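You operate a simulated robot arm through the tools that you are given. There is no shell and no other tool. Be economical: measure what you need, move in short steps, check, and stop when the job is done.

You run a simulated two-armed robot. Do the job below in one go: nothing can be reset, and whatever is moved stays where it is left.

TASK
On the top of the dressing table, fold the cream cloth in half, so that its two short edges meet.

It is judged by the outcome, as a careful person would: the job done as asked, and still so three seconds after it is handed in. It fails if anything else is knocked over, pushed out of place, dropped, spilled or broken. Flat cloth is picked up by pressing the open fingertips on it (5 to 10 N) and closing them slowly along it; thin cloth reads only 2 to 8 mm in the jaws.

THE ROBOT
Two 7-joint arms with two-finger parallel grippers on one trunk, on a base that drives. Base frame: it is fixed to the floor where the robot stands at the start and does not move with it; the origin is under the middle of the robot, x ahead of it, y to its left, z up. Lengths are in mm, angles in degrees, forces in N, time in s.
The left shoulder is at the start at [70, 163, 1045], the right one opposite. With the tool pointing down near the work surface each hand reaches from about 400 to 880 mm from the robot's upright axis, wherever it stands, measured 20 degrees to its own side. Places, roughly: cream cloth [500, 0, 800]; top of the dressing table [500, 400, 800]. Payload 3.43 kg a hand.
Tool frame (each hand has its own): the origin (TCP) lies between the finger pads and is the grasp point; the fingertips stand 34 mm ahead of it; z points along the fingers, y is the line along which they close. Largest opening 128 mm; finger width 24, thickness 12; the body of the gripper, 48 by 130 mm, starts 96 mm behind the TCP.
Orientation is that of the tool frame in the base frame, as a unit quaternion [x, y, z, w]. With the fingers straight down and closing along the base's y, the tool's x points along the base's -x, its y along +y and its z along -z.

THE INTERFACE
- The arms move only by the tool play_rows. It takes "left_deltas", "right_deltas" or both (then of equal length, played together; a hand with none holds still); each is a list of rows, each an object (a shift or turn left out is 0, a gripper value left out holds the last) with "delta_pos": the shift along the base's x, y, z in mm, a list of three; "turn": the turn, a rotation vector about the base's x, y, z in degrees, a list of three. In form: [{"delta_pos": [dx, dy, dz], "turn": [rx, ry, rz]}, ...]. A call has 1 to 8 rows; each row shifts and turns the commanded pose from where the row before left it. "left_gripper" and "right_gripper" are, for a hand that has rows, the closure, from 0 (fully open) to 1 (shut), set as the call begins (left out, the last holds). A row lasts 0.2 s, in which the tool goes at most 50 mm and 8.6 degrees; a call with a longer step from one row to the next is refused whole, and so is a gripper value outside its range. A pose out of reach is approached as far as the arm can. The call stops where the force on the tool passes 40 N (or 10 N more than at its start, if that is more) or the arm is blocked; 0.2 s more then pass. Each finger travels about 153 mm/s and halts on what it meets, pressing with about 32 N; the grip force reading is that of the motor and also rises with nothing between the fingers. The clock runs only during rows and for 0.2 s after the last one: add rows that do not move to give the fingers time. The reply holds the time, the measured pose of the TCP, the force on the tool along the base axes, the opening and the grip force, in the units named above and with some noise, with the torque about the TCP (base axes, N m) and any sound that the robot's microphone picked up.
- Cameras (640 x 400 px; columns grow to the right, rows downward): "scene" is now at [112.7, 4.7, 1268.1]; the picture's right is [0.07, -1.00, 0.00], its down [-0.75, -0.05, -0.66] and it looks along [0.66, 0.05, -0.75] (base axes); focal length 272 px, centre (320, 200). "left" rides on the left gripper at [76, 11, -160] in its tool frame; the picture's right is [-0.15, 0.99, 0.00], its down [-0.88, -0.13, -0.46] and it looks along [-0.45, -0.07, 0.89] (tool axes); focal length 234 px, centre (320, 200). "right" rides on the right gripper at [76, -11, -160] in its tool frame; the picture's right is [0.15, 0.99, 0.00], its down [-0.88, 0.13, -0.46] and it looks along [-0.45, 0.07, 0.89] (tool axes); focal length 234 px, centre (320, 200). There is no depth. A picture from a camera that has moved, and an enlarged one, comes with that camera's place and axes in the base frame and with its lens. The place of the scene camera against the robot may be out by one fixed shift of up to 25 mm in any direction.
- camera(camera): a new picture of that camera. It takes no simulated time.
- move_column(by): slides the trunk up (or, below 0, down) by that many mm; the arms and the scene camera ride with it, the base frame stays. It gives what a move gives, with no picture.
- roll_base(legs): drives the robot by 1 to 6 legs, each [ahead, left, turn to the left] in mm, mm and degrees, along the robot's own axes; the way and the turn of a leg run together, so that a leg with both is an arc; at most 1500 mm and 180 degrees a leg. The arms and the cameras ride along, it lands a little off, and it stops where it bumps. It gives what a move gives.
- aim_head(pan, tilt): turns the head with the scene camera to pan (to the left, within 86 degrees either way) and tilt (down, from -29 to 69), counted from straight ahead of the robot. It gives what a move gives.
- enlarge(camera, box): a new picture of the part [left, top, right, bottom] of that camera's present view, enlarged. It takes no simulated time.
- sign_off(): hands the job in; it is judged then, once.

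Go step by step. Nothing tells you exact positions but the pictures and the camera data: compare them with the known pose of the tool, close in by small moves and look again before you grip or let go. The budget is 120 turns and 88 pictures, counting those below and the enlarged ones. Unless the task says otherwise, let go and move clear before handing in, and close with one line.

The tools are called after "Call:" as name(argument=value, ...) on one line, values as JSON. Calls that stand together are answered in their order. play_rows: Moves the arms, as the interface text tells. Its arguments: {"type":"object","properties":{"left_deltas":{"type":"array"},"left_gripper":{"type":"number"},"right_deltas":{"type":"array"},"right_gripper":{"type":"number"}},"required":[]} The other tools are called the same way: move_column (by) slides the trunk up or down; roll_base (legs) drives the base; aim_head (pan, tilt) turns the head that bears the scene camera; camera (camera) takes a picture; enlarge (camera, box) takes an enlarged picture of a part of a camera's view; sign_off () hands the job in.

At the start:

```text
clock: 0.0
left_position: [640.5, 285.1, 950.2]
left_orientation: [0.0, 1.0, 0.0, 0.001]
left_ft_force: [0.0, 0.6, 0.1]
left_moment: [0.03, -0.02, -0.01]
left_opening: 127.9
left_grasp_force: 0.1
right_position: [469.5, -225.4, 950.5]
right_orientation: [0.0, 1.0, 0.0, 0.0]
right_ft_force: [0.5, 0.0, 0.2]
right_moment: [0.0, -0.02, -0.01]
right_opening: 128.0
right_grasp_force: 0.1
trunk travel left (down, up): [-525.0, 415.0]
robot x, y, heading: [2.1, -4.2, -0.2]
head pan, tilt: [4.1, 48.9]
```

scene: 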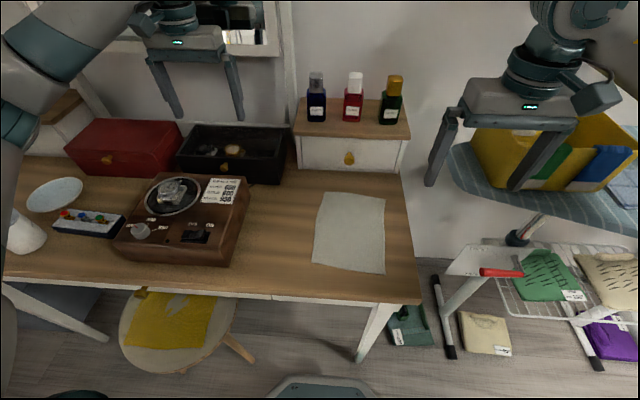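
right: 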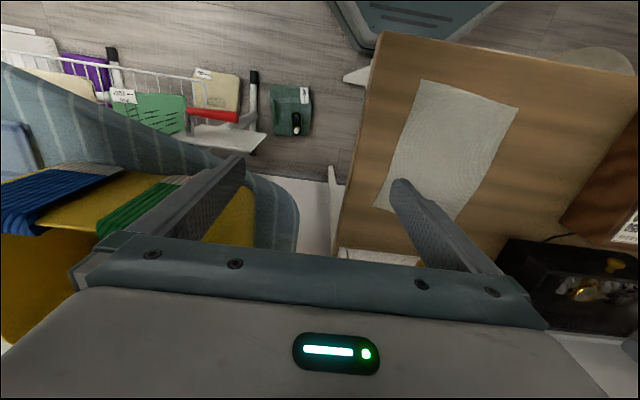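
left: 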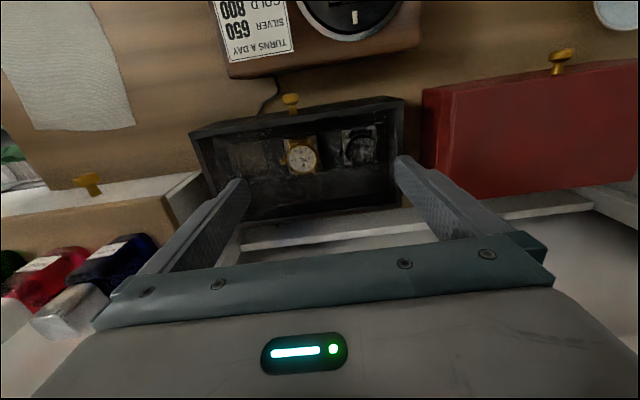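

I see the cream cloth, about 165 x 225 mm, near the right end of the table. Its short edges run left-right at x≈400 and x≈630, with the small drawer unit just behind it. I'll take closer views first.

Call:
enlarge(camera="scene", box=[240, 60, 440, 310])

Call:
enlarge(camera="right", box=[320, 20, 640, 270])

```text
1.60 times, centred on (340, 185) of scene
camera zoom: at [112.7, 4.7, 1268.1], right [0.07, -1.0, 0.0], down [-0.75, -0.05, -0.66], along [0.66, 0.05, -0.75], focal length 434 px, centre (288, 224)
```

zoom: 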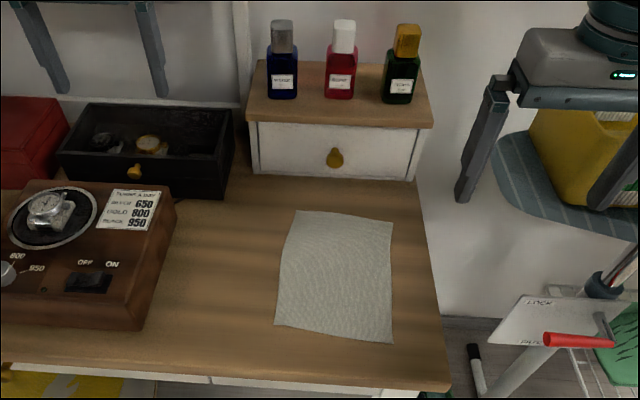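

```text
1.60 times, centred on (480, 145) of right
camera zoom: at [394.2, -236.4, 1109.0], right [-0.15, 0.99, 0.0], down [0.88, 0.13, 0.46], along [0.45, 0.07, -0.89], focal length 375 px, centre (64, 288)
```

zoom: 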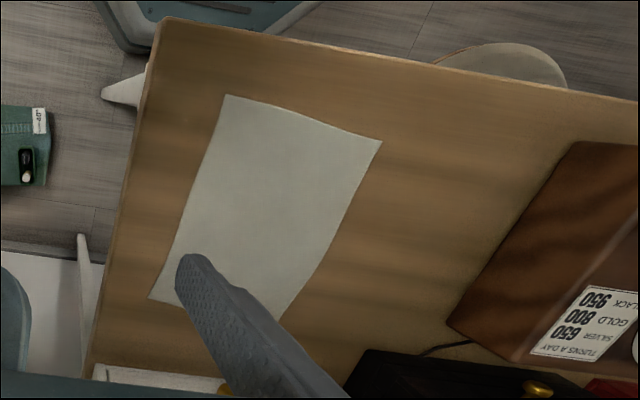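

Comparing the wrist and scene views puts the table top at z≈765. The cloth spans roughly x 372–580 and y −120 to 35, and the drawer front is at x≈680. I'll back the base off so both hands can reach comfortably, centred on the cloth.

Call:
roll_base(legs=[[-170, -36, 0]])

Call:
aim_head(pan=0, tilt=45)

Call:
camera(camera="scene")

```text
clock: 1.5
left_position: [472.2, 249.1, 951.2]
left_orientation: [0.0, 1.0, 0.0, 0.001]
left_ft_force: [-1.1, -0.4, 0.1]
left_moment: [0.0, -0.01, -0.05]
left_opening: 128.3
left_grasp_force: 0.1
right_position: [300.3, -260.7, 951.3]
right_orientation: [0.001, 1.0, 0.0, -0.001]
right_ft_force: [0.5, 0.2, 0.0]
right_moment: [0.02, -0.05, 0.01]
right_opening: 127.9
right_grasp_force: 0.0
trunk travel left (down, up): [-525.0, 415.0]
robot x, y, heading: [-166.6, -34.9, 0.2]
head pan, tilt: [4.1, 48.9]
```

```text
clock: 2.1
left_position: [472.2, 248.9, 949.7]
left_orientation: [0.0, 1.0, 0.001, 0.0]
left_ft_force: [0.1, -0.1, 0.1]
left_moment: [0.0, 0.0, 0.03]
left_opening: 127.9
left_grasp_force: 0.1
right_position: [300.6, -261.5, 949.4]
right_orientation: [0.0, 1.0, 0.0, 0.0]
right_ft_force: [0.7, 0.4, 0.3]
right_moment: [-0.02, 0.01, 0.03]
right_opening: 127.6
right_grasp_force: 0.0
trunk travel left (down, up): [-525.0, 415.0]
robot x, y, heading: [-167.1, -33.1, 0.2]
head pan, tilt: [0.0, 45.0]
```

```text
82 pictures are left
camera scene: at [-53.3, -36.6, 1273.6], right [0.0, -1.0, 0.0], down [-0.71, 0.0, -0.71], along [0.71, 0.0, -0.71], focal length 272 px, centre (320, 200)
```

scene: 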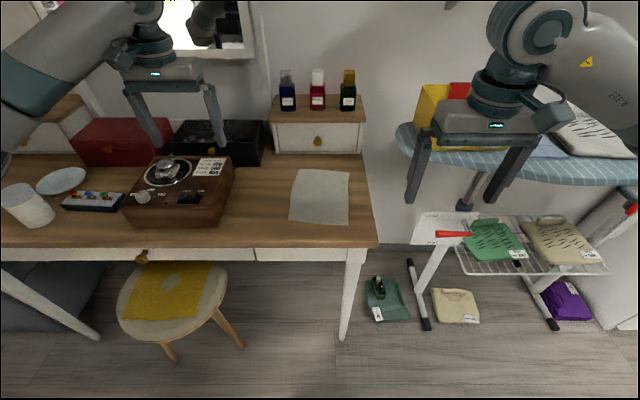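

The base is in place. Now I'll yaw both hands 90° so they close along x, with their cameras facing outward, and bring them part of the way in.

Call:
play_rows(right_deltas=[{"delta_pos": [6, 8, 0], "turn": [0, 0, 8.5]}, {"delta_pos": [6, 8, 0], "turn": [0, 0, 8.5]}, {"delta_pos": [6, 8, 0], "turn": [0, 0, 8.5]}, {"delta_pos": [6, 8, 0], "turn": [0, 0, 8.5]}, {"delta_pos": [6, 8, 0], "turn": [0, 0, 8.5]}, {"delta_pos": [6, 8, 0], "turn": [0, 0, 8.5]}, {"delta_pos": [6, 8, 0], "turn": [0, 0, 8.5]}, {"delta_pos": [6, 8, 0], "turn": [0, 0, 8.5]}], left_deltas=[{"delta_pos": [-10, -12, 0], "turn": [0, 0, -8.5]}, {"delta_pos": [-10, -12, 0], "turn": [0, 0, -8.5]}, {"delta_pos": [-10, -12, 0], "turn": [0, 0, -8.5]}, {"delta_pos": [-10, -12, 0], "turn": [0, 0, -8.5]}, {"delta_pos": [-10, -12, 0], "turn": [0, 0, -8.5]}, {"delta_pos": [-10, -12, 0], "turn": [0, 0, -8.5]}, {"delta_pos": [-10, -12, 0], "turn": [0, 0, -8.5]}, {"delta_pos": [-10, -12, 0], "turn": [0, 0, -8.5]}], right_gripper=0.6, left_gripper=0.6)

Call:
play_rows(right_deltas=[{"turn": [0, 0, 7.3]}, {"turn": [0, 0, 7.3]}, {"turn": [0, 0, 7.4]}, {"turn": [6, 0, 0]}, {"turn": [6, 0, 0]}], left_deltas=[{"turn": [0, 0, -7.3]}, {"turn": [0, 0, -7.3]}, {"turn": [0, 0, -7.4]}, {"turn": [-6, 0, 0]}, {"turn": [-6, 0, 0]}])

Call:
camera(camera="scene")

Call:
camera(camera="right")

Call:
camera(camera="left")

```text
clock: 3.9
left_position: [392.3, 153.2, 950.5]
left_orientation: [0.559, 0.829, 0.0, 0.0]
left_ft_force: [0.0, 0.6, 0.0]
left_moment: [-0.01, 0.0, 0.0]
left_opening: 51.1
left_grasp_force: 0.0
right_position: [349.6, -197.0, 949.1]
right_orientation: [-0.56, 0.829, 0.0, 0.0]
right_ft_force: [0.3, -0.6, 0.4]
right_moment: [0.01, -0.01, 0.02]
right_opening: 51.2
right_grasp_force: 0.0
trunk travel left (down, up): [-525.0, 415.0]
robot x, y, heading: [-168.7, -35.4, -0.2]
head pan, tilt: [0.0, 45.0]
```

```text
clock: 5.1
left_position: [391.9, 155.0, 950.1]
left_orientation: [0.703, 0.703, -0.075, 0.074]
left_ft_force: [-0.2, -0.6, -0.3]
left_moment: [-0.02, 0.01, -0.04]
left_opening: 51.2
left_grasp_force: 0.1
right_position: [268.7, -156.2, 952.2]
right_orientation: [-0.702, 0.704, 0.074, 0.074]
right_ft_force: [0.0, 0.0, -0.9]
right_moment: [-0.02, 0.02, -0.02]
right_opening: 51.6
right_grasp_force: 0.0
right hand out of reach, approached as far as the arm can: row 1, 2, 3, 4, 5
trunk travel left (down, up): [-525.0, 415.0]
robot x, y, heading: [-169.8, -35.1, -0.2]
head pan, tilt: [0.0, 45.0]
```

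```text
81 pictures are left
camera scene: at [-53.3, -36.2, 1273.7], right [0.0, -1.0, 0.0], down [-0.71, 0.0, -0.71], along [0.71, 0.0, -0.71], focal length 272 px, centre (320, 200)
```

scene: 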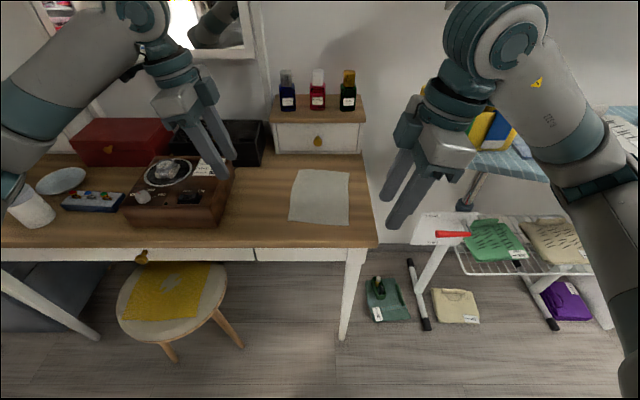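

```text
80 pictures are left
camera right: at [280.5, -262.4, 1092.5], right [-0.99, -0.14, -0.03], down [-0.13, 0.77, 0.63], along [-0.06, 0.63, -0.78], focal length 234 px, centre (320, 200)
```

right: 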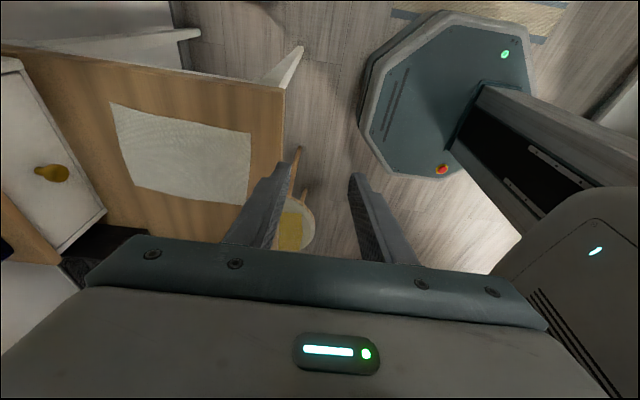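

```text
79 pictures are left
camera left: at [404.2, 261.1, 1091.8], right [0.99, -0.14, 0.03], down [-0.13, -0.77, 0.63], along [-0.07, -0.63, -0.78], focal length 234 px, centre (320, 200)
```

left: 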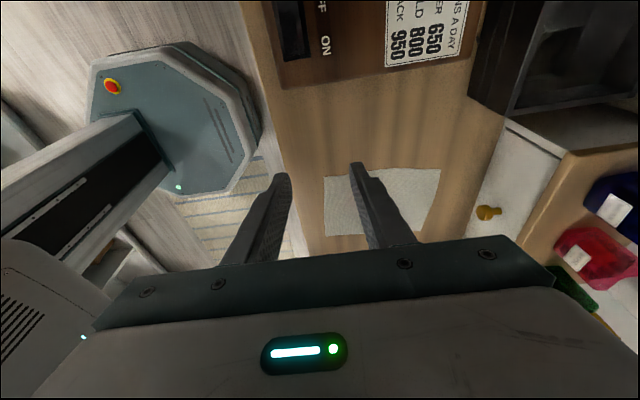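

The right hand stopped short of its command, at x≈269 instead of 348. I'll move it forward over the near-right corner and see whether it tracks.

Call:
play_rows(right_deltas=[{"delta_pos": [15, 20, 0]}, {"delta_pos": [15, 20, 0]}, {"delta_pos": [0, 20, 0]}, {"delta_pos": [0, 20, 0]}, {}])

```text
clock: 6.3
left_position: [393.0, 152.3, 949.7]
left_orientation: [0.703, 0.703, -0.075, 0.074]
left_ft_force: [0.7, 0.3, 0.0]
left_moment: [0.01, 0.02, -0.01]
left_opening: 51.3
left_grasp_force: 0.0
right_position: [289.6, -72.3, 954.4]
right_orientation: [-0.703, 0.704, 0.074, 0.074]
right_ft_force: [0.2, -0.2, 0.6]
right_moment: [0.01, -0.02, -0.01]
right_opening: 51.1
right_grasp_force: 0.1
right hand out of reach, approached as far as the arm can: row 1, 2
trunk travel left (down, up): [-525.0, 415.0]
robot x, y, heading: [-170.6, -36.6, 0.2]
head pan, tilt: [0.0, 45.0]
```

Call:
play_rows(right_deltas=[{"delta_pos": [20, -4, 0]}, {"delta_pos": [20, -4, 0]}, {"delta_pos": [20, -4, 0]}, {"delta_pos": [20, -4, 0]}, {}])

```text
clock: 7.5
left_position: [392.6, 152.3, 950.1]
left_orientation: [0.703, 0.703, -0.073, 0.073]
left_ft_force: [-0.1, -1.0, 0.7]
left_moment: [-0.03, -0.01, 0.0]
left_opening: 51.3
left_grasp_force: 0.0
right_position: [299.7, -73.7, 952.6]
right_orientation: [0.703, -0.703, -0.074, -0.074]
right_ft_force: [-0.4, 0.4, 0.1]
right_moment: [0.02, 0.01, 0.02]
right_opening: 51.1
right_grasp_force: 0.1
right hand out of reach, approached as far as the arm can: row 1, 2, 3, 4
trunk travel left (down, up): [-525.0, 415.0]
robot x, y, heading: [-169.8, -32.2, -0.2]
head pan, tilt: [0.0, 45.0]
```

Call:
play_rows(right_deltas=[{"turn": [0, 0, -8]}, {"turn": [0, 0, -8]}, {"turn": [0, 0, -8]}, {"delta_pos": [20, -5, 0]}, {"delta_pos": [20, -5, 0]}, {"delta_pos": [20, -5, 0]}, {"delta_pos": [20, -5, 0]}, {}])

```text
clock: 9.3
left_position: [392.3, 153.5, 950.5]
left_orientation: [0.704, 0.703, -0.074, 0.074]
left_ft_force: [0.4, 0.0, -1.0]
left_moment: [0.0, 0.04, 0.03]
left_opening: 51.0
left_grasp_force: 0.0
right_position: [380.4, -94.3, 953.9]
right_orientation: [-0.542, 0.834, 0.058, 0.088]
right_ft_force: [-0.8, 0.3, -1.1]
right_moment: [0.02, -0.03, 0.01]
right_opening: 51.3
right_grasp_force: 0.0
trunk travel left (down, up): [-525.0, 415.0]
robot x, y, heading: [-168.0, -38.8, 0.3]
head pan, tilt: [0.0, 45.0]
```

With yaw at 66° it reaches. I'll find how much more it allows here.

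Call:
play_rows(right_deltas=[{"turn": [0, 0, 6]}, {"turn": [0, 0, 6]}, {}])

```text
clock: 10.1
left_position: [393.3, 154.0, 950.1]
left_orientation: [0.703, 0.704, -0.074, 0.074]
left_ft_force: [0.1, 0.1, -0.4]
left_moment: [0.04, -0.03, -0.03]
left_opening: 51.2
left_grasp_force: 0.1
right_position: [378.7, -94.6, 952.1]
right_orientation: [-0.606, 0.789, 0.063, 0.083]
right_ft_force: [0.8, -0.3, 0.0]
right_moment: [-0.03, 0.04, -0.02]
right_opening: 51.0
right_grasp_force: 0.0
right hand out of reach, approached as far as the arm can: row 2
trunk travel left (down, up): [-525.0, 415.0]
robot x, y, heading: [-169.3, -35.9, 0.3]
head pan, tilt: [0.0, 45.0]
```

The yaw limit here is about 75°. I'll back it off a little and rehearse the carry path in the air, from x 380 to 575, with both hands to confirm they reach. The left hand comes in at the same time.

Call:
play_rows(right_deltas=[{"turn": [0, 0, -5]}, {"delta_pos": [32, 0, 0]}, {"delta_pos": [32, 0, 0]}, {"delta_pos": [32, 0, 0]}, {"delta_pos": [32, 0, 0]}, {"delta_pos": [32, 0, 0]}, {"delta_pos": [32, 0, 0]}, {}], left_deltas=[{}, {"delta_pos": [31, -20, 0]}, {"delta_pos": [31, -20, 0]}, {"delta_pos": [31, -20, 0]}, {"delta_pos": [31, -20, 0]}, {"delta_pos": [31, -20, 0]}, {"delta_pos": [31, -20, 0]}, {}])

Call:
camera(camera="scene")

```text
clock: 11.9
left_position: [578.2, 34.3, 949.9]
left_orientation: [0.703, 0.704, -0.073, 0.074]
left_ft_force: [-0.3, 0.4, 0.9]
left_moment: [0.0, -0.04, -0.01]
left_opening: 51.0
left_grasp_force: 0.0
right_position: [412.0, -92.7, 953.3]
right_orientation: [-0.571, 0.815, 0.059, 0.085]
right_ft_force: [0.2, 0.1, -0.2]
right_moment: [0.0, -0.02, -0.02]
right_opening: 51.1
right_grasp_force: 0.1
right hand out of reach, approached as far as the arm can: row 3, 4, 5, 6, 7
trunk travel left (down, up): [-525.0, 415.0]
robot x, y, heading: [-171.2, -31.4, -0.1]
head pan, tilt: [0.0, 45.0]
```

```text
78 pictures are left
camera scene: at [-53.6, -35.7, 1273.6], right [0.0, -1.0, 0.0], down [-0.71, 0.0, -0.71], along [0.71, 0.0, -0.71], focal length 272 px, centre (320, 200)
```

scene: 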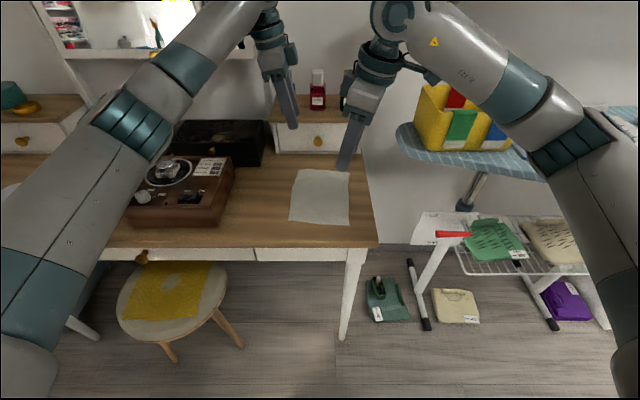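

The right wrist hits a limit in this direction, so I'll turn it the other way to −90°, the same sense as the left hand. I'll untilt it first and move the left hand clear.

Call:
play_rows(left_deltas=[{"delta_pos": [-30, 30, 0]}, {"delta_pos": [-30, 30, 0]}, {"delta_pos": [-30, 30, 0]}, {"delta_pos": [-30, 30, 0]}, {"delta_pos": [-30, 30, 0]}, {"delta_pos": [-30, 0, 0]}, {}, {}], right_deltas=[{"turn": [-5.8, 1.5, 0]}, {"turn": [-5.8, 1.5, 0]}, {"delta_pos": [0, -20, 0], "turn": [0, 0, -8.5]}, {"delta_pos": [0, -20, 0], "turn": [0, 0, -8.5]}, {"delta_pos": [0, -20, 0], "turn": [0, 0, -8.5]}, {"turn": [0, 0, -8.5]}, {"turn": [0, 0, -8.5]}, {"turn": [0, 0, -8.5]}])

Call:
play_rows(right_deltas=[{"turn": [0, 0, -8.5]}, {"turn": [0, 0, -8.5]}, {"turn": [0, 0, -8.5]}, {"turn": [0, 0, -8.5]}, {"turn": [0, 0, -8.5]}, {"turn": [0, 0, -8.5]}, {"turn": [0, 0, -8.5]}, {"turn": [0, 0, -8.5]}])

Call:
play_rows(right_deltas=[{"turn": [0, 0, -8.5]}, {"turn": [0, 0, -8.5]}, {"turn": [0, 0, -8.5]}, {"turn": [0, 0, -8.5]}])

```text
clock: 13.7
left_position: [399.1, 184.9, 949.7]
left_orientation: [0.703, 0.703, -0.073, 0.074]
left_ft_force: [-0.8, 0.9, 0.7]
left_moment: [0.04, -0.03, -0.01]
left_opening: 51.3
left_grasp_force: 0.1
right_position: [412.5, -152.6, 952.7]
right_orientation: [-0.165, 0.986, -0.011, 0.003]
right_ft_force: [-0.3, -0.4, -0.2]
right_moment: [0.01, 0.0, 0.03]
right_opening: 51.3
right_grasp_force: 0.1
trunk travel left (down, up): [-525.0, 415.0]
robot x, y, heading: [-169.0, -36.1, 0.1]
head pan, tilt: [0.0, 45.0]
```

```text
clock: 15.5
left_position: [398.7, 182.8, 950.7]
left_orientation: [0.704, 0.703, -0.075, 0.074]
left_ft_force: [-0.2, 0.0, -0.3]
left_moment: [0.04, -0.01, -0.01]
left_opening: 51.1
left_grasp_force: 0.1
right_position: [412.7, -152.9, 953.7]
right_orientation: [0.415, 0.91, -0.009, -0.005]
right_ft_force: [-0.4, 0.3, -0.6]
right_moment: [-0.01, -0.02, 0.01]
right_opening: 51.2
right_grasp_force: 0.1
trunk travel left (down, up): [-525.0, 415.0]
robot x, y, heading: [-171.2, -33.9, -0.2]
head pan, tilt: [0.0, 45.0]
```

```text
clock: 16.5
left_position: [399.4, 183.0, 949.5]
left_orientation: [0.703, 0.703, -0.075, 0.074]
left_ft_force: [0.4, 0.3, -0.9]
left_moment: [0.02, -0.01, -0.02]
left_opening: 51.1
left_grasp_force: 0.0
right_position: [412.0, -153.2, 952.4]
right_orientation: [0.663, 0.748, -0.009, -0.007]
right_ft_force: [-0.4, 0.2, -0.4]
right_moment: [-0.01, -0.02, -0.01]
right_opening: 51.2
right_grasp_force: 0.2
trunk travel left (down, up): [-525.0, 415.0]
robot x, y, heading: [-167.3, -31.4, 0.1]
head pan, tilt: [0.0, 45.0]
```

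Call:
play_rows(right_deltas=[{"turn": [0, 0, -7]}, {"turn": [6, 0, 0]}, {"turn": [6, 0, 0]}, {"delta_pos": [40, 10, 0]}, {"delta_pos": [40, 10, 0]}, {"delta_pos": [40, 10, 0]}, {"delta_pos": [40, 10, 0]}, {}])

Call:
play_rows(right_deltas=[{"delta_pos": [-40, 4, 0]}, {"delta_pos": [-40, 4, 0]}, {"delta_pos": [-40, 4, 0]}, {"delta_pos": [-40, 4, 0]}, {"delta_pos": [-36, 4, 0]}, {}])

Call:
camera(camera="right")

```text
clock: 18.3
left_position: [398.7, 183.2, 949.8]
left_orientation: [0.703, 0.703, -0.074, 0.074]
left_ft_force: [-0.9, -0.1, -0.3]
left_moment: [0.03, -0.03, -0.03]
left_opening: 51.3
left_grasp_force: 0.1
right_position: [571.6, -113.8, 951.8]
right_orientation: [0.702, 0.704, 0.067, -0.081]
right_ft_force: [-1.0, -0.3, -1.2]
right_moment: [0.01, -0.03, -0.01]
right_opening: 51.0
right_grasp_force: 0.1
trunk travel left (down, up): [-525.0, 415.0]
robot x, y, heading: [-169.7, -36.4, 0.1]
head pan, tilt: [0.0, 45.0]
```

```text
clock: 19.7
left_position: [398.7, 182.1, 949.6]
left_orientation: [0.703, 0.703, -0.074, 0.074]
left_ft_force: [0.6, -0.5, 0.2]
left_moment: [-0.03, 0.03, 0.01]
left_opening: 51.2
left_grasp_force: 0.0
right_position: [376.8, -92.7, 954.0]
right_orientation: [0.702, 0.705, 0.066, -0.081]
right_ft_force: [0.6, 0.2, 0.2]
right_moment: [-0.01, 0.02, -0.03]
right_opening: 51.5
right_grasp_force: 0.0
trunk travel left (down, up): [-525.0, 415.0]
robot x, y, heading: [-171.2, -37.2, -0.1]
head pan, tilt: [0.0, 45.0]
```

```text
77 pictures are left
camera right: at [368.8, -51.7, 1124.3], right [0.99, 0.15, 0.01], down [0.14, -0.96, 0.26], along [0.05, -0.26, -0.97], focal length 234 px, centre (320, 200)
```

right: 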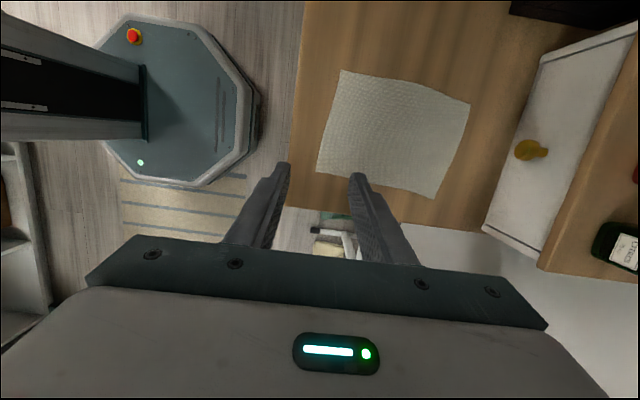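

Both hands now reach the full path. I'll bring them above the near edge at the two corners, right fingertip at y≈−88 and left at y≈24, and stop well above the table.

Call:
play_rows(right_deltas=[{}, {}, {}, {}, {"delta_pos": [6, -1, -30]}, {"delta_pos": [6, -1, -30]}, {"delta_pos": [6, 0, -30]}, {"delta_pos": [6, 0, -30]}], left_deltas=[{"delta_pos": [3, -38, 0]}, {"delta_pos": [3, -38, 0]}, {"delta_pos": [3, -38, 0]}, {"delta_pos": [2, -37, 0]}, {"delta_pos": [0, 0, -30]}, {"delta_pos": [0, 0, -30]}, {"delta_pos": [0, 0, -30]}, {"delta_pos": [0, 0, -25]}], right_gripper=0.68, left_gripper=0.68)

Call:
camera(camera="scene")

Call:
camera(camera="right")

Call:
camera(camera="left")

```text
clock: 21.5
left_position: [410.7, 32.2, 834.9]
left_orientation: [0.703, 0.703, -0.075, 0.074]
left_ft_force: [0.3, -0.9, 0.5]
left_moment: [-0.02, 0.02, 0.02]
left_opening: 40.7
left_grasp_force: 0.2
right_position: [400.1, -94.6, 832.8]
right_orientation: [0.702, 0.705, 0.066, -0.082]
right_ft_force: [0.5, -0.4, 0.6]
right_moment: [-0.02, 0.02, -0.04]
right_opening: 40.8
right_grasp_force: 0.1
trunk travel left (down, up): [-525.0, 415.0]
robot x, y, heading: [-170.2, -35.5, -0.1]
head pan, tilt: [0.0, 45.0]
```

```text
76 pictures are left
camera scene: at [-52.6, -36.9, 1273.6], right [0.0, -1.0, 0.0], down [-0.71, 0.0, -0.71], along [0.71, 0.0, -0.71], focal length 272 px, centre (320, 200)
```

scene: 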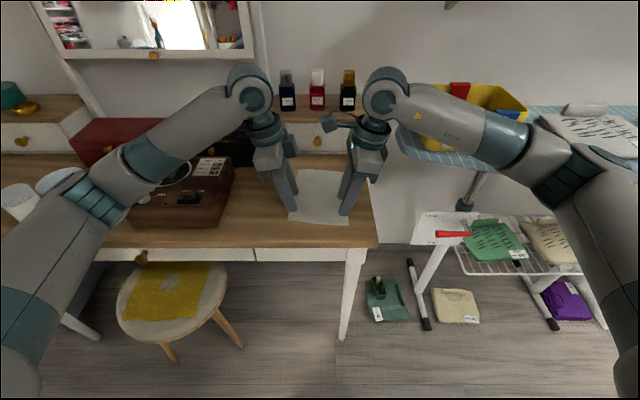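

```text
75 pictures are left
camera right: at [392.4, -53.2, 1004.5], right [0.99, 0.15, 0.01], down [0.14, -0.96, 0.26], along [0.05, -0.26, -0.97], focal length 234 px, centre (320, 200)
```

right: 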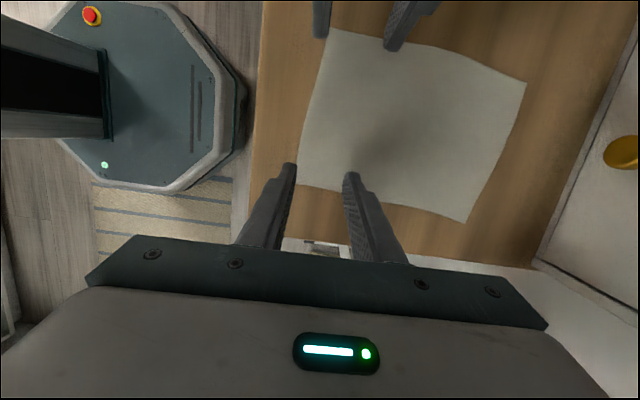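

```text
74 pictures are left
camera left: at [422.1, 139.0, 976.7], right [0.99, -0.14, 0.03], down [-0.13, -0.77, 0.63], along [-0.07, -0.63, -0.78], focal length 234 px, centre (320, 200)
```

left: 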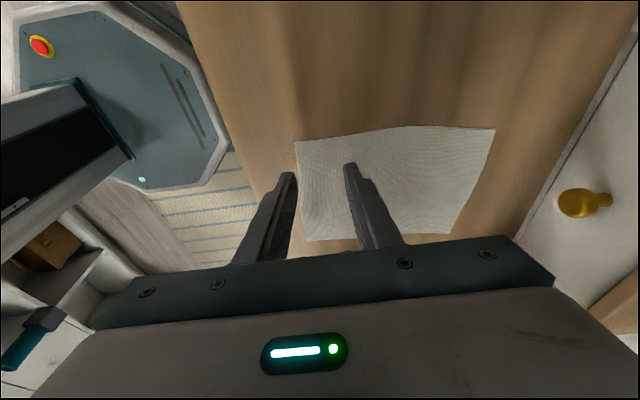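

Hands and cloth line up, with the near edge at x≈379–388. Now I'll lower to contact in small steps.

Call:
play_rows(right_deltas=[{"delta_pos": [0, 0, -8]}, {"delta_pos": [0, 0, -8]}, {"delta_pos": [0, 0, -6]}, {"delta_pos": [0, 0, -4]}, {}], left_deltas=[{"delta_pos": [-1, 0, -8]}, {"delta_pos": [0, 0, -8]}, {"delta_pos": [0, 0, -8]}, {"delta_pos": [0, 0, -4]}, {}])

```text
clock: 22.7
left_position: [408.3, 31.7, 808.0]
left_orientation: [0.704, 0.703, -0.074, 0.074]
left_ft_force: [-0.8, -0.3, 0.0]
left_moment: [-0.05, 0.03, 0.0]
left_opening: 41.1
left_grasp_force: 0.1
right_position: [398.9, -94.5, 808.2]
right_orientation: [0.702, 0.704, 0.067, -0.08]
right_ft_force: [1.0, -0.1, 0.4]
right_moment: [0.01, 0.02, -0.01]
right_opening: 41.2
right_grasp_force: 0.0
trunk travel left (down, up): [-525.0, 415.0]
robot x, y, heading: [-171.1, -34.8, 0.3]
head pan, tilt: [0.0, 45.0]
```

Call:
play_rows(right_deltas=[{"delta_pos": [0, 0, -2]}, {"delta_pos": [0, 0, -2]}, {"delta_pos": [0, 0, -1]}, {}], left_deltas=[{"delta_pos": [0, 0, -2]}, {"delta_pos": [0, 0, -2]}, {"delta_pos": [0, 0, -1]}, {}])

Call:
play_rows(right_deltas=[{"delta_pos": [0, 0, -1]}, {"delta_pos": [0, 0, -1]}, {}], left_deltas=[{"delta_pos": [0, 0, -1]}, {"delta_pos": [0, 0, -1]}, {}])

```text
clock: 23.7
left_position: [407.7, 32.1, 802.7]
left_orientation: [0.703, 0.703, -0.074, 0.073]
left_ft_force: [-1.0, -0.6, 0.1]
left_moment: [0.01, 0.0, 0.01]
left_opening: 40.7
left_grasp_force: 0.0
right_position: [398.3, -94.7, 802.2]
right_orientation: [0.702, 0.704, 0.067, -0.082]
right_ft_force: [0.3, -0.5, 0.3]
right_moment: [0.01, 0.0, 0.03]
right_opening: 40.7
right_grasp_force: 0.0
trunk travel left (down, up): [-525.0, 415.0]
robot x, y, heading: [-170.7, -32.0, -0.0]
head pan, tilt: [0.0, 45.0]
```

```text
clock: 24.5
left_position: [409.2, 32.9, 800.2]
left_orientation: [0.703, 0.703, -0.073, 0.074]
left_ft_force: [-0.3, -0.3, 0.2]
left_moment: [0.01, 0.01, 0.0]
left_opening: 41.2
left_grasp_force: 0.0
right_position: [399.6, -94.8, 800.5]
right_orientation: [0.702, 0.704, 0.067, -0.081]
right_ft_force: [-0.4, 0.0, 0.3]
right_moment: [-0.03, -0.01, -0.01]
right_opening: 40.8
right_grasp_force: 0.0
trunk travel left (down, up): [-525.0, 415.0]
robot x, y, heading: [-170.6, -34.3, -0.1]
head pan, tilt: [0.0, 45.0]
```

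Call:
play_rows(right_deltas=[{"delta_pos": [0, 0, -1]}, {"delta_pos": [0, 0, -1]}, {"delta_pos": [0, 0, -1]}, {}], left_deltas=[{"delta_pos": [0, 0, -1]}, {"delta_pos": [0, 0, -1]}, {"delta_pos": [0, 0, -1]}, {}])

Call:
camera(camera="right")

```text
clock: 25.5
left_position: [408.3, 32.0, 797.4]
left_orientation: [0.703, 0.704, -0.074, 0.074]
left_ft_force: [0.8, 0.1, -0.4]
left_moment: [0.0, 0.06, 0.0]
left_opening: 41.0
left_grasp_force: 0.0
right_position: [399.3, -94.2, 796.9]
right_orientation: [0.702, 0.704, 0.067, -0.081]
right_ft_force: [0.1, -0.3, 1.1]
right_moment: [0.0, -0.07, -0.01]
right_opening: 41.2
right_grasp_force: 0.0
trunk travel left (down, up): [-525.0, 415.0]
robot x, y, heading: [-172.0, -38.1, -0.2]
head pan, tilt: [0.0, 45.0]
```

```text
73 pictures are left
camera right: at [391.9, -53.2, 969.0], right [0.99, 0.15, 0.01], down [0.14, -0.96, 0.26], along [0.05, -0.26, -0.97], focal length 234 px, centre (320, 200)
```

right: 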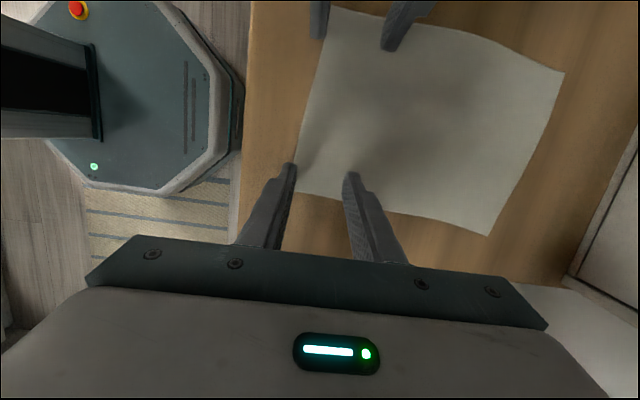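

Call:
play_rows(right_deltas=[{"delta_pos": [0, 0, -1]}, {"delta_pos": [0, 0, -1]}, {}], left_deltas=[{"delta_pos": [0, 0, -1]}, {"delta_pos": [0, 0, -1]}, {}])

Call:
play_rows(right_deltas=[{"delta_pos": [0, 0, -1]}, {"delta_pos": [0, 0, -1]}, {}], left_deltas=[{"delta_pos": [0, 0, -1]}, {"delta_pos": [0, 0, -1]}, {}])

```text
clock: 26.3
left_position: [406.5, 32.5, 796.4]
left_orientation: [0.704, 0.703, -0.073, 0.074]
left_ft_force: [1.1, 0.5, 8.1]
left_moment: [0.08, -0.07, -0.01]
left_opening: 41.2
left_grasp_force: 0.0
right_position: [401.2, -95.0, 797.7]
right_orientation: [0.701, 0.705, 0.068, -0.08]
right_ft_force: [1.1, -1.2, 12.0]
right_moment: [-0.08, -0.42, -0.01]
right_opening: 41.9
right_grasp_force: 0.7
trunk travel left (down, up): [-525.0, 415.0]
robot x, y, heading: [-173.8, -34.9, 0.0]
head pan, tilt: [0.0, 45.0]
```

```text
clock: 27.1
left_position: [404.6, 31.5, 797.6]
left_orientation: [0.703, 0.703, -0.074, 0.076]
left_ft_force: [-3.4, -0.1, 17.5]
left_moment: [0.06, -0.26, 0.0]
left_opening: 39.0
left_grasp_force: 0.2
right_position: [396.7, -94.5, 797.1]
right_orientation: [0.702, 0.704, 0.069, -0.078]
right_ft_force: [-1.2, 1.0, 25.0]
right_moment: [-0.03, -0.57, 0.04]
right_opening: 39.5
right_grasp_force: 0.0
trunk travel left (down, up): [-525.0, 415.0]
robot x, y, heading: [-168.4, -35.1, -0.1]
head pan, tilt: [0.0, 45.0]
```

Contact is at TCP z≈797, but the press is a bit too hard. I'll ease off to about 8 N each and then close slowly.

Call:
play_rows(right_deltas=[{"delta_pos": [0, 0, -0.0]}, {"delta_pos": [0, 0, 2.6]}, {}], left_deltas=[{"delta_pos": [0, 0, 0]}, {"delta_pos": [0, 0, 1.5]}, {}])

Call:
play_rows(right_deltas=[{}, {}], left_deltas=[{}, {}], right_gripper=0.73, left_gripper=0.73)

```text
clock: 27.9
left_position: [406.0, 31.4, 797.0]
left_orientation: [0.704, 0.703, -0.072, 0.075]
left_ft_force: [-4.3, -0.9, 17.0]
left_moment: [0.03, -0.24, 0.0]
left_opening: 38.6
left_grasp_force: 0.1
right_position: [397.5, -95.0, 797.6]
right_orientation: [0.702, 0.705, 0.067, -0.079]
right_ft_force: [-0.9, 2.9, 15.3]
right_moment: [0.03, -0.32, 0.08]
right_opening: 40.1
right_grasp_force: 0.0
trunk travel left (down, up): [-525.0, 415.0]
robot x, y, heading: [-171.7, -33.5, -0.0]
head pan, tilt: [0.0, 45.0]
```

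```text
clock: 28.5
left_position: [406.5, 31.4, 795.6]
left_orientation: [0.703, 0.704, -0.073, 0.075]
left_ft_force: [-2.8, 1.2, 17.3]
left_moment: [0.13, -0.23, 0.02]
left_opening: 33.1
left_grasp_force: 0.1
right_position: [398.7, -95.3, 796.4]
right_orientation: [0.701, 0.705, 0.067, -0.078]
right_ft_force: [-2.3, -0.7, 11.0]
right_moment: [-0.04, -0.17, 0.0]
right_opening: 33.1
right_grasp_force: 0.1
trunk travel left (down, up): [-525.0, 415.0]
robot x, y, heading: [-167.9, -34.8, 0.1]
head pan, tilt: [0.0, 45.0]
```

Call:
play_rows(right_deltas=[{"delta_pos": [0, 0, 0.3]}, {}], left_deltas=[{"delta_pos": [0, 0, 1.5]}, {}], right_gripper=0.79, left_gripper=0.79)

Call:
camera(camera="right")

Call:
camera(camera="left")

```text
clock: 29.1
left_position: [407.0, 32.0, 796.8]
left_orientation: [0.703, 0.703, -0.074, 0.074]
left_ft_force: [-2.6, -1.0, 8.4]
left_moment: [-0.01, -0.06, 0.01]
left_opening: 26.0
left_grasp_force: 0.0
right_position: [399.3, -94.8, 796.5]
right_orientation: [0.702, 0.705, 0.067, -0.08]
right_ft_force: [-2.8, 0.2, 8.8]
right_moment: [-0.05, -0.06, -0.01]
right_opening: 25.8
right_grasp_force: 0.1
trunk travel left (down, up): [-525.0, 415.0]
robot x, y, heading: [-166.0, -35.0, -0.1]
head pan, tilt: [0.0, 45.0]
```

```text
72 pictures are left
camera right: at [390.3, -53.3, 968.6], right [0.99, 0.15, 0.01], down [0.14, -0.95, 0.26], along [0.05, -0.26, -0.97], focal length 234 px, centre (320, 200)
```

right: 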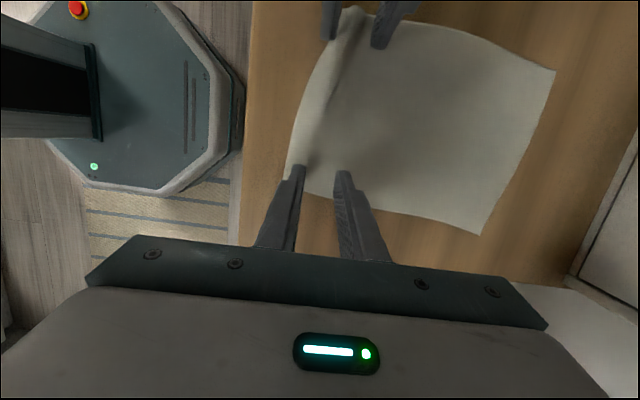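

```text
71 pictures are left
camera left: at [418.5, 139.3, 938.2], right [0.99, -0.14, 0.03], down [-0.13, -0.77, 0.63], along [-0.07, -0.63, -0.78], focal length 234 px, centre (320, 200)
```

left: 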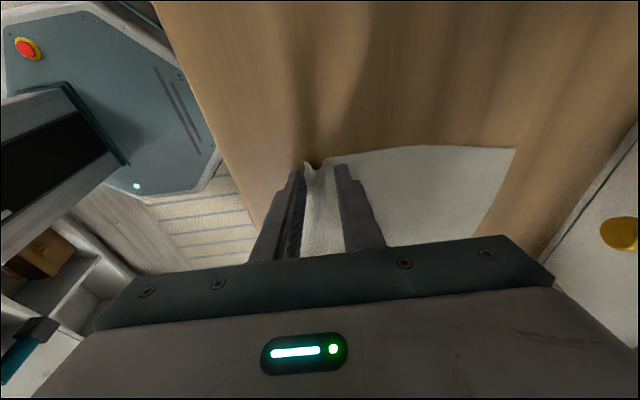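

The cloth is bunching between both pairs of fingers as it should. I'll keep closing.

Call:
play_rows(right_deltas=[{}, {}], left_deltas=[{}, {}], right_gripper=0.86, left_gripper=0.86)

Call:
play_rows(right_deltas=[{}, {}], left_deltas=[{}, {}], right_gripper=0.93, left_gripper=0.93)

Call:
play_rows(right_deltas=[{}, {}, {}], left_deltas=[{}, {}, {}], right_gripper=1.0, left_gripper=1.0)

Call:
camera(camera="right")

Call:
camera(camera="left")

```text
clock: 29.7
left_position: [408.1, 31.9, 796.2]
left_orientation: [0.704, 0.703, -0.074, 0.074]
left_ft_force: [-1.2, -1.3, 6.4]
left_moment: [0.02, -0.03, 0.0]
left_opening: 17.1
left_grasp_force: 0.0
right_position: [398.8, -94.8, 797.6]
right_orientation: [0.702, 0.705, 0.067, -0.08]
right_ft_force: [-1.6, 0.5, 6.6]
right_moment: [-0.01, -0.1, -0.07]
right_opening: 16.9
right_grasp_force: 0.0
trunk travel left (down, up): [-525.0, 415.0]
robot x, y, heading: [-172.1, -36.1, -0.1]
head pan, tilt: [0.0, 45.0]
```

```text
clock: 30.3
left_position: [408.8, 32.3, 796.6]
left_orientation: [0.703, 0.703, -0.074, 0.074]
left_ft_force: [-0.7, -0.2, 4.6]
left_moment: [0.0, 0.01, 0.0]
left_opening: 8.4
left_grasp_force: 0.0
right_position: [399.6, -94.5, 796.0]
right_orientation: [0.702, 0.705, 0.066, -0.08]
right_ft_force: [-1.3, -0.2, 6.2]
right_moment: [-0.04, 0.0, -0.04]
right_opening: 7.9
right_grasp_force: 0.1
trunk travel left (down, up): [-525.0, 415.0]
robot x, y, heading: [-172.9, -35.8, -0.0]
head pan, tilt: [0.0, 45.0]
```

```text
clock: 31.1
left_position: [408.1, 32.6, 797.3]
left_orientation: [0.703, 0.703, -0.074, 0.074]
left_ft_force: [0.3, -1.2, 5.8]
left_moment: [-0.04, -0.05, -0.02]
left_opening: 1.8
left_grasp_force: 32.3
right_position: [397.9, -93.9, 797.9]
right_orientation: [0.702, 0.704, 0.067, -0.08]
right_ft_force: [0.4, 0.1, 5.9]
right_moment: [0.01, -0.06, -0.01]
right_opening: 1.9
right_grasp_force: 32.3
trunk travel left (down, up): [-525.0, 415.0]
robot x, y, heading: [-170.0, -33.1, 0.0]
head pan, tilt: [0.0, 45.0]
```

```text
70 pictures are left
camera right: at [391.1, -53.1, 968.5], right [0.99, 0.15, 0.01], down [0.14, -0.96, 0.26], along [0.05, -0.26, -0.97], focal length 234 px, centre (320, 200)
```

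right: 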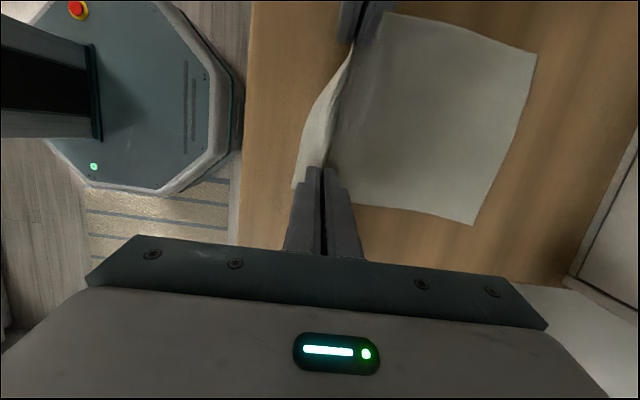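

```text
69 pictures are left
camera left: at [419.3, 139.5, 938.2], right [0.99, -0.14, 0.03], down [-0.13, -0.77, 0.63], along [-0.07, -0.63, -0.78], focal length 234 px, centre (320, 200)
```

left: 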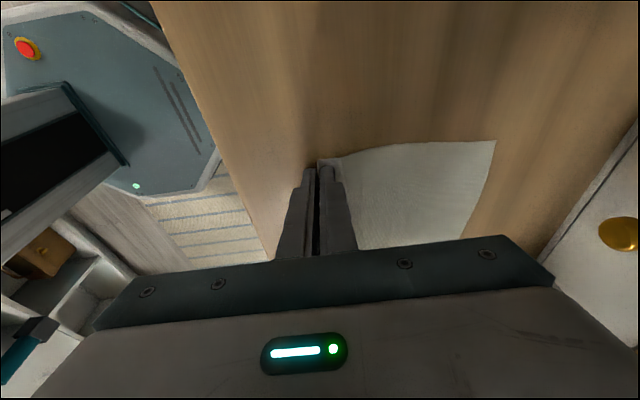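

The jaws read about 1.9 mm with cloth between them. I'll lift both hands 40 mm and check that they hold.

Call:
play_rows(right_deltas=[{"delta_pos": [2, 0, 10]}, {"delta_pos": [3, 0, 15]}, {"delta_pos": [3, 0, 15]}, {}], left_deltas=[{"delta_pos": [2, 0, 10]}, {"delta_pos": [3, 0, 15]}, {"delta_pos": [3, 0, 15]}, {}])

Call:
camera(camera="right")

Call:
camera(camera="left")

Call:
enlarge(camera="scene", box=[220, 120, 400, 260])

```text
clock: 32.1
left_position: [416.6, 31.5, 836.2]
left_orientation: [0.704, 0.703, -0.074, 0.073]
left_ft_force: [-0.6, 0.0, 0.2]
left_moment: [-0.01, 0.0, 0.04]
left_opening: 1.9
left_grasp_force: 32.1
right_position: [407.9, -94.3, 836.9]
right_orientation: [0.702, 0.705, 0.065, -0.081]
right_ft_force: [1.2, 0.4, -0.1]
right_moment: [0.0, -0.02, -0.02]
right_opening: 1.5
right_grasp_force: 31.9
trunk travel left (down, up): [-525.0, 415.0]
robot x, y, heading: [-166.4, -36.0, -0.1]
head pan, tilt: [0.0, 45.0]
```

```text
68 pictures are left
camera right: at [400.1, -53.1, 1007.8], right [0.99, 0.15, 0.01], down [0.14, -0.95, 0.26], along [0.05, -0.26, -0.97], focal length 234 px, centre (320, 200)
```

right: 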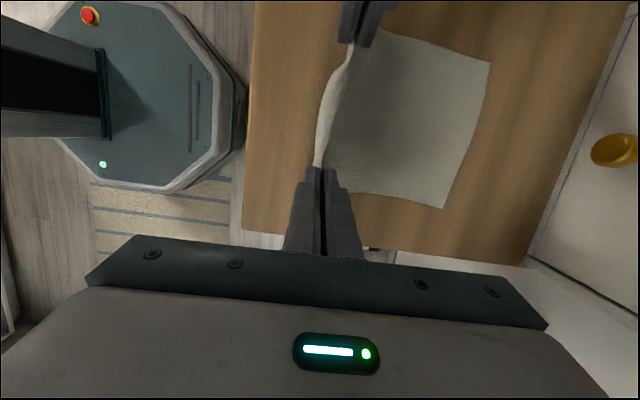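

```text
67 pictures are left
camera left: at [428.7, 139.2, 977.7], right [0.99, -0.14, 0.03], down [-0.13, -0.77, 0.63], along [-0.07, -0.63, -0.78], focal length 234 px, centre (320, 200)
```

left: 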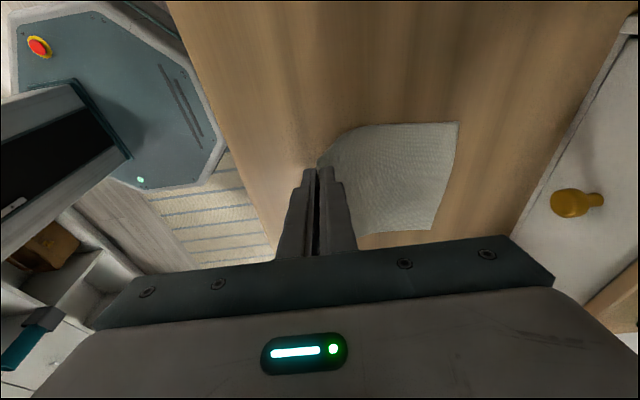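

```text
2.86 times, centred on (310, 190) of scene
camera zoom: at [-53.1, -36.6, 1273.5], right [0.0, -1.0, 0.0], down [-0.71, 0.0, -0.71], along [0.71, 0.0, -0.71], focal length 776 px, centre (349, 229)
```

zoom: 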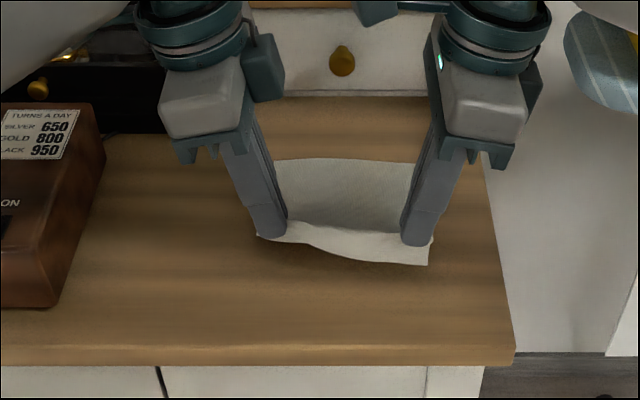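

Both hands hold the cloth. The left has it almost at the edge, but the right grip leaves about 22 mm of tail hanging. I'll set it down and regrip the right corner closer to the edge.

Call:
play_rows(right_deltas=[{"delta_pos": [-3, 0, -15]}, {"delta_pos": [-3, 0, -15]}, {"delta_pos": [-2, 0, -8]}, {}], left_deltas=[{"delta_pos": [-3, 0, -15]}, {"delta_pos": [-3, 0, -15]}, {"delta_pos": [-2, 0, -8]}, {}])

Call:
play_rows(right_deltas=[{}, {}, {"delta_pos": [0, 0, 10]}, {"delta_pos": [0, 0, 20]}, {}], right_gripper=0.75)

Call:
camera(camera="right")

Call:
enlarge(camera="scene", box=[220, 120, 400, 260])

```text
clock: 33.1
left_position: [408.9, 33.0, 797.4]
left_orientation: [0.703, 0.703, -0.074, 0.075]
left_ft_force: [0.4, -0.5, 1.2]
left_moment: [-0.04, -0.05, -0.01]
left_opening: 2.1
left_grasp_force: 32.0
right_position: [400.1, -94.8, 797.9]
right_orientation: [0.701, 0.705, 0.067, -0.081]
right_ft_force: [0.0, 0.6, 0.8]
right_moment: [0.03, 0.0, 0.01]
right_opening: 1.6
right_grasp_force: 31.9
trunk travel left (down, up): [-525.0, 415.0]
robot x, y, heading: [-169.7, -38.6, -0.1]
head pan, tilt: [0.0, 45.0]
```

```text
clock: 34.3
left_position: [408.7, 31.4, 798.0]
left_orientation: [0.704, 0.703, -0.075, 0.073]
left_ft_force: [-0.7, 0.2, 0.2]
left_moment: [0.01, 0.03, 0.02]
left_opening: 2.1
left_grasp_force: 31.8
right_position: [400.2, -94.6, 827.4]
right_orientation: [0.702, 0.705, 0.067, -0.081]
right_ft_force: [-0.5, -0.9, 0.1]
right_moment: [-0.02, -0.01, 0.0]
right_opening: 32.2
right_grasp_force: 0.1
trunk travel left (down, up): [-525.0, 415.0]
robot x, y, heading: [-170.0, -36.7, 0.0]
head pan, tilt: [0.0, 45.0]
```

```text
65 pictures are left
camera right: at [391.9, -53.7, 999.6], right [0.99, 0.15, 0.01], down [0.14, -0.95, 0.26], along [0.05, -0.26, -0.97], focal length 234 px, centre (320, 200)
```

right: 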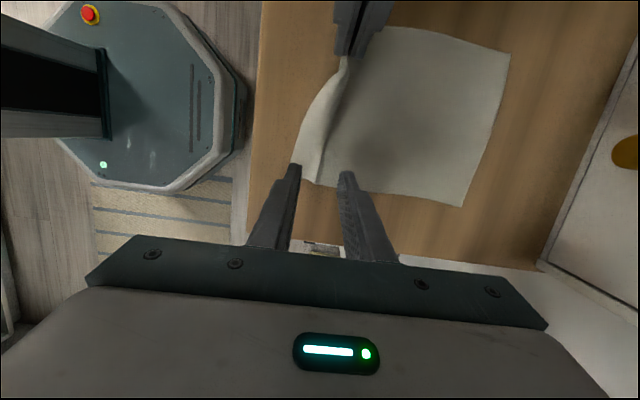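

```text
2.86 times, centred on (310, 190) of scene
camera zoom: at [-53.1, -36.8, 1273.5], right [0.0, -1.0, 0.0], down [-0.71, 0.0, -0.71], along [0.71, 0.0, -0.71], focal length 776 px, centre (349, 229)
```

zoom: 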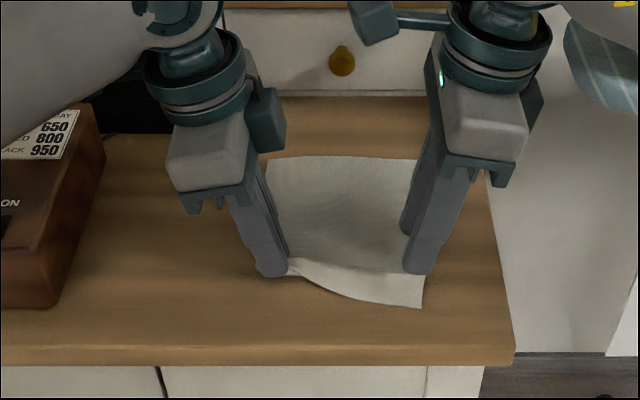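

The right corner is free, with its near edge at x≈377 and the old crease at ≈400. I'll shift the right hand to x≈390 with a narrower opening, so the near finger sits right at the edge.

Call:
play_rows(right_deltas=[{"delta_pos": [-10, 0, 0]}, {"delta_pos": [0, 0, -10]}, {"delta_pos": [0, 0, -10]}, {"delta_pos": [0, 0, -5]}, {}], right_gripper=0.78)

Call:
enlarge(camera="right", box=[240, 50, 440, 260])

Call:
enlarge(camera="scene", box=[270, 170, 390, 260])

```text
clock: 35.5
left_position: [408.3, 31.9, 797.9]
left_orientation: [0.704, 0.703, -0.073, 0.074]
left_ft_force: [0.0, -1.2, 0.8]
left_moment: [0.04, 0.0, 0.0]
left_opening: 1.8
left_grasp_force: 32.2
right_position: [390.3, -94.8, 802.5]
right_orientation: [0.702, 0.705, 0.066, -0.08]
right_ft_force: [0.0, 0.7, 0.3]
right_moment: [0.0, -0.02, -0.03]
right_opening: 28.4
right_grasp_force: 0.1
trunk travel left (down, up): [-525.0, 415.0]
robot x, y, heading: [-170.5, -35.1, -0.0]
head pan, tilt: [0.0, 45.0]
```

```text
1.90 times, centred on (340, 155) of right
camera zoom: at [382.1, -53.4, 974.8], right [0.99, 0.15, 0.01], down [0.14, -0.95, 0.26], along [0.05, -0.26, -0.97], focal length 446 px, centre (282, 286)
```

zoom: 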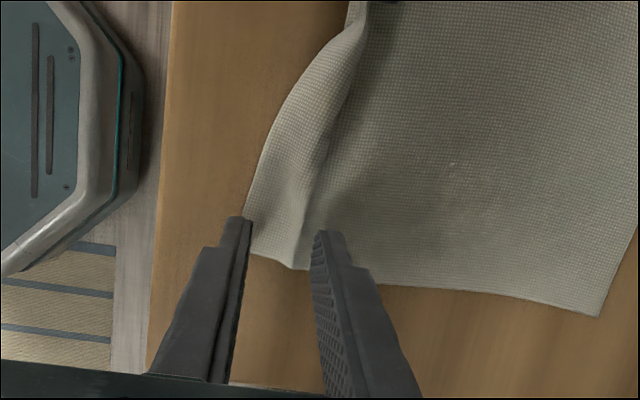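

```text
4.44 times, centred on (330, 215) of scene
camera zoom: at [-53.3, -36.6, 1273.6], right [0.0, -1.0, 0.0], down [-0.71, 0.0, -0.71], along [0.71, 0.0, -0.71], focal length 1207 px, centre (276, 133)
```

zoom: 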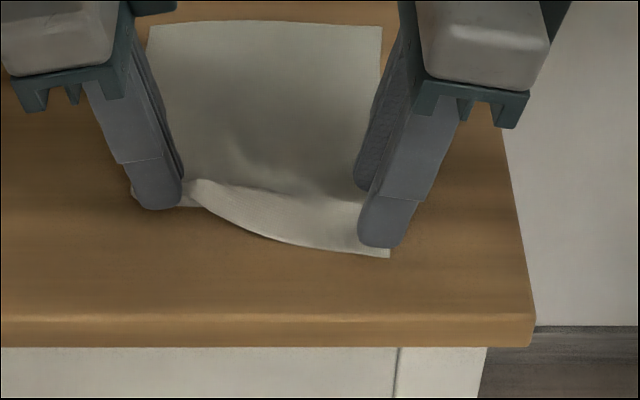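

The near finger sits right at the edge. I'll press down and close slowly.

Call:
play_rows(right_deltas=[{"delta_pos": [-2, 0, -3]}, {"delta_pos": [0, 0, -2]}, {"delta_pos": [0, 0, -1]}, {}])

```text
clock: 36.5
left_position: [408.7, 31.3, 797.9]
left_orientation: [0.703, 0.703, -0.074, 0.073]
left_ft_force: [0.7, 0.2, 1.1]
left_moment: [-0.01, 0.01, 0.01]
left_opening: 1.8
left_grasp_force: 31.7
right_position: [387.0, -95.2, 797.6]
right_orientation: [0.702, 0.705, 0.067, -0.081]
right_ft_force: [0.7, 0.2, 0.6]
right_moment: [-0.01, -0.03, 0.01]
right_opening: 27.9
right_grasp_force: 0.0
trunk travel left (down, up): [-525.0, 415.0]
robot x, y, heading: [-168.3, -37.2, 0.2]
head pan, tilt: [0.0, 45.0]
```

Call:
play_rows(right_deltas=[{"delta_pos": [0, 0, -1]}, {"delta_pos": [0, 0, -1]}, {}])

```text
clock: 37.3
left_position: [407.7, 32.5, 799.2]
left_orientation: [0.703, 0.703, -0.073, 0.074]
left_ft_force: [-0.8, 0.5, 0.1]
left_moment: [-0.02, -0.04, 0.0]
left_opening: 1.7
left_grasp_force: 32.1
right_position: [387.5, -94.2, 796.5]
right_orientation: [0.702, 0.705, 0.068, -0.079]
right_ft_force: [0.2, -1.9, 14.6]
right_moment: [-0.14, -0.27, -0.06]
right_opening: 28.3
right_grasp_force: 0.5
trunk travel left (down, up): [-525.0, 415.0]
robot x, y, heading: [-169.5, -34.7, 0.0]
head pan, tilt: [0.0, 45.0]
```

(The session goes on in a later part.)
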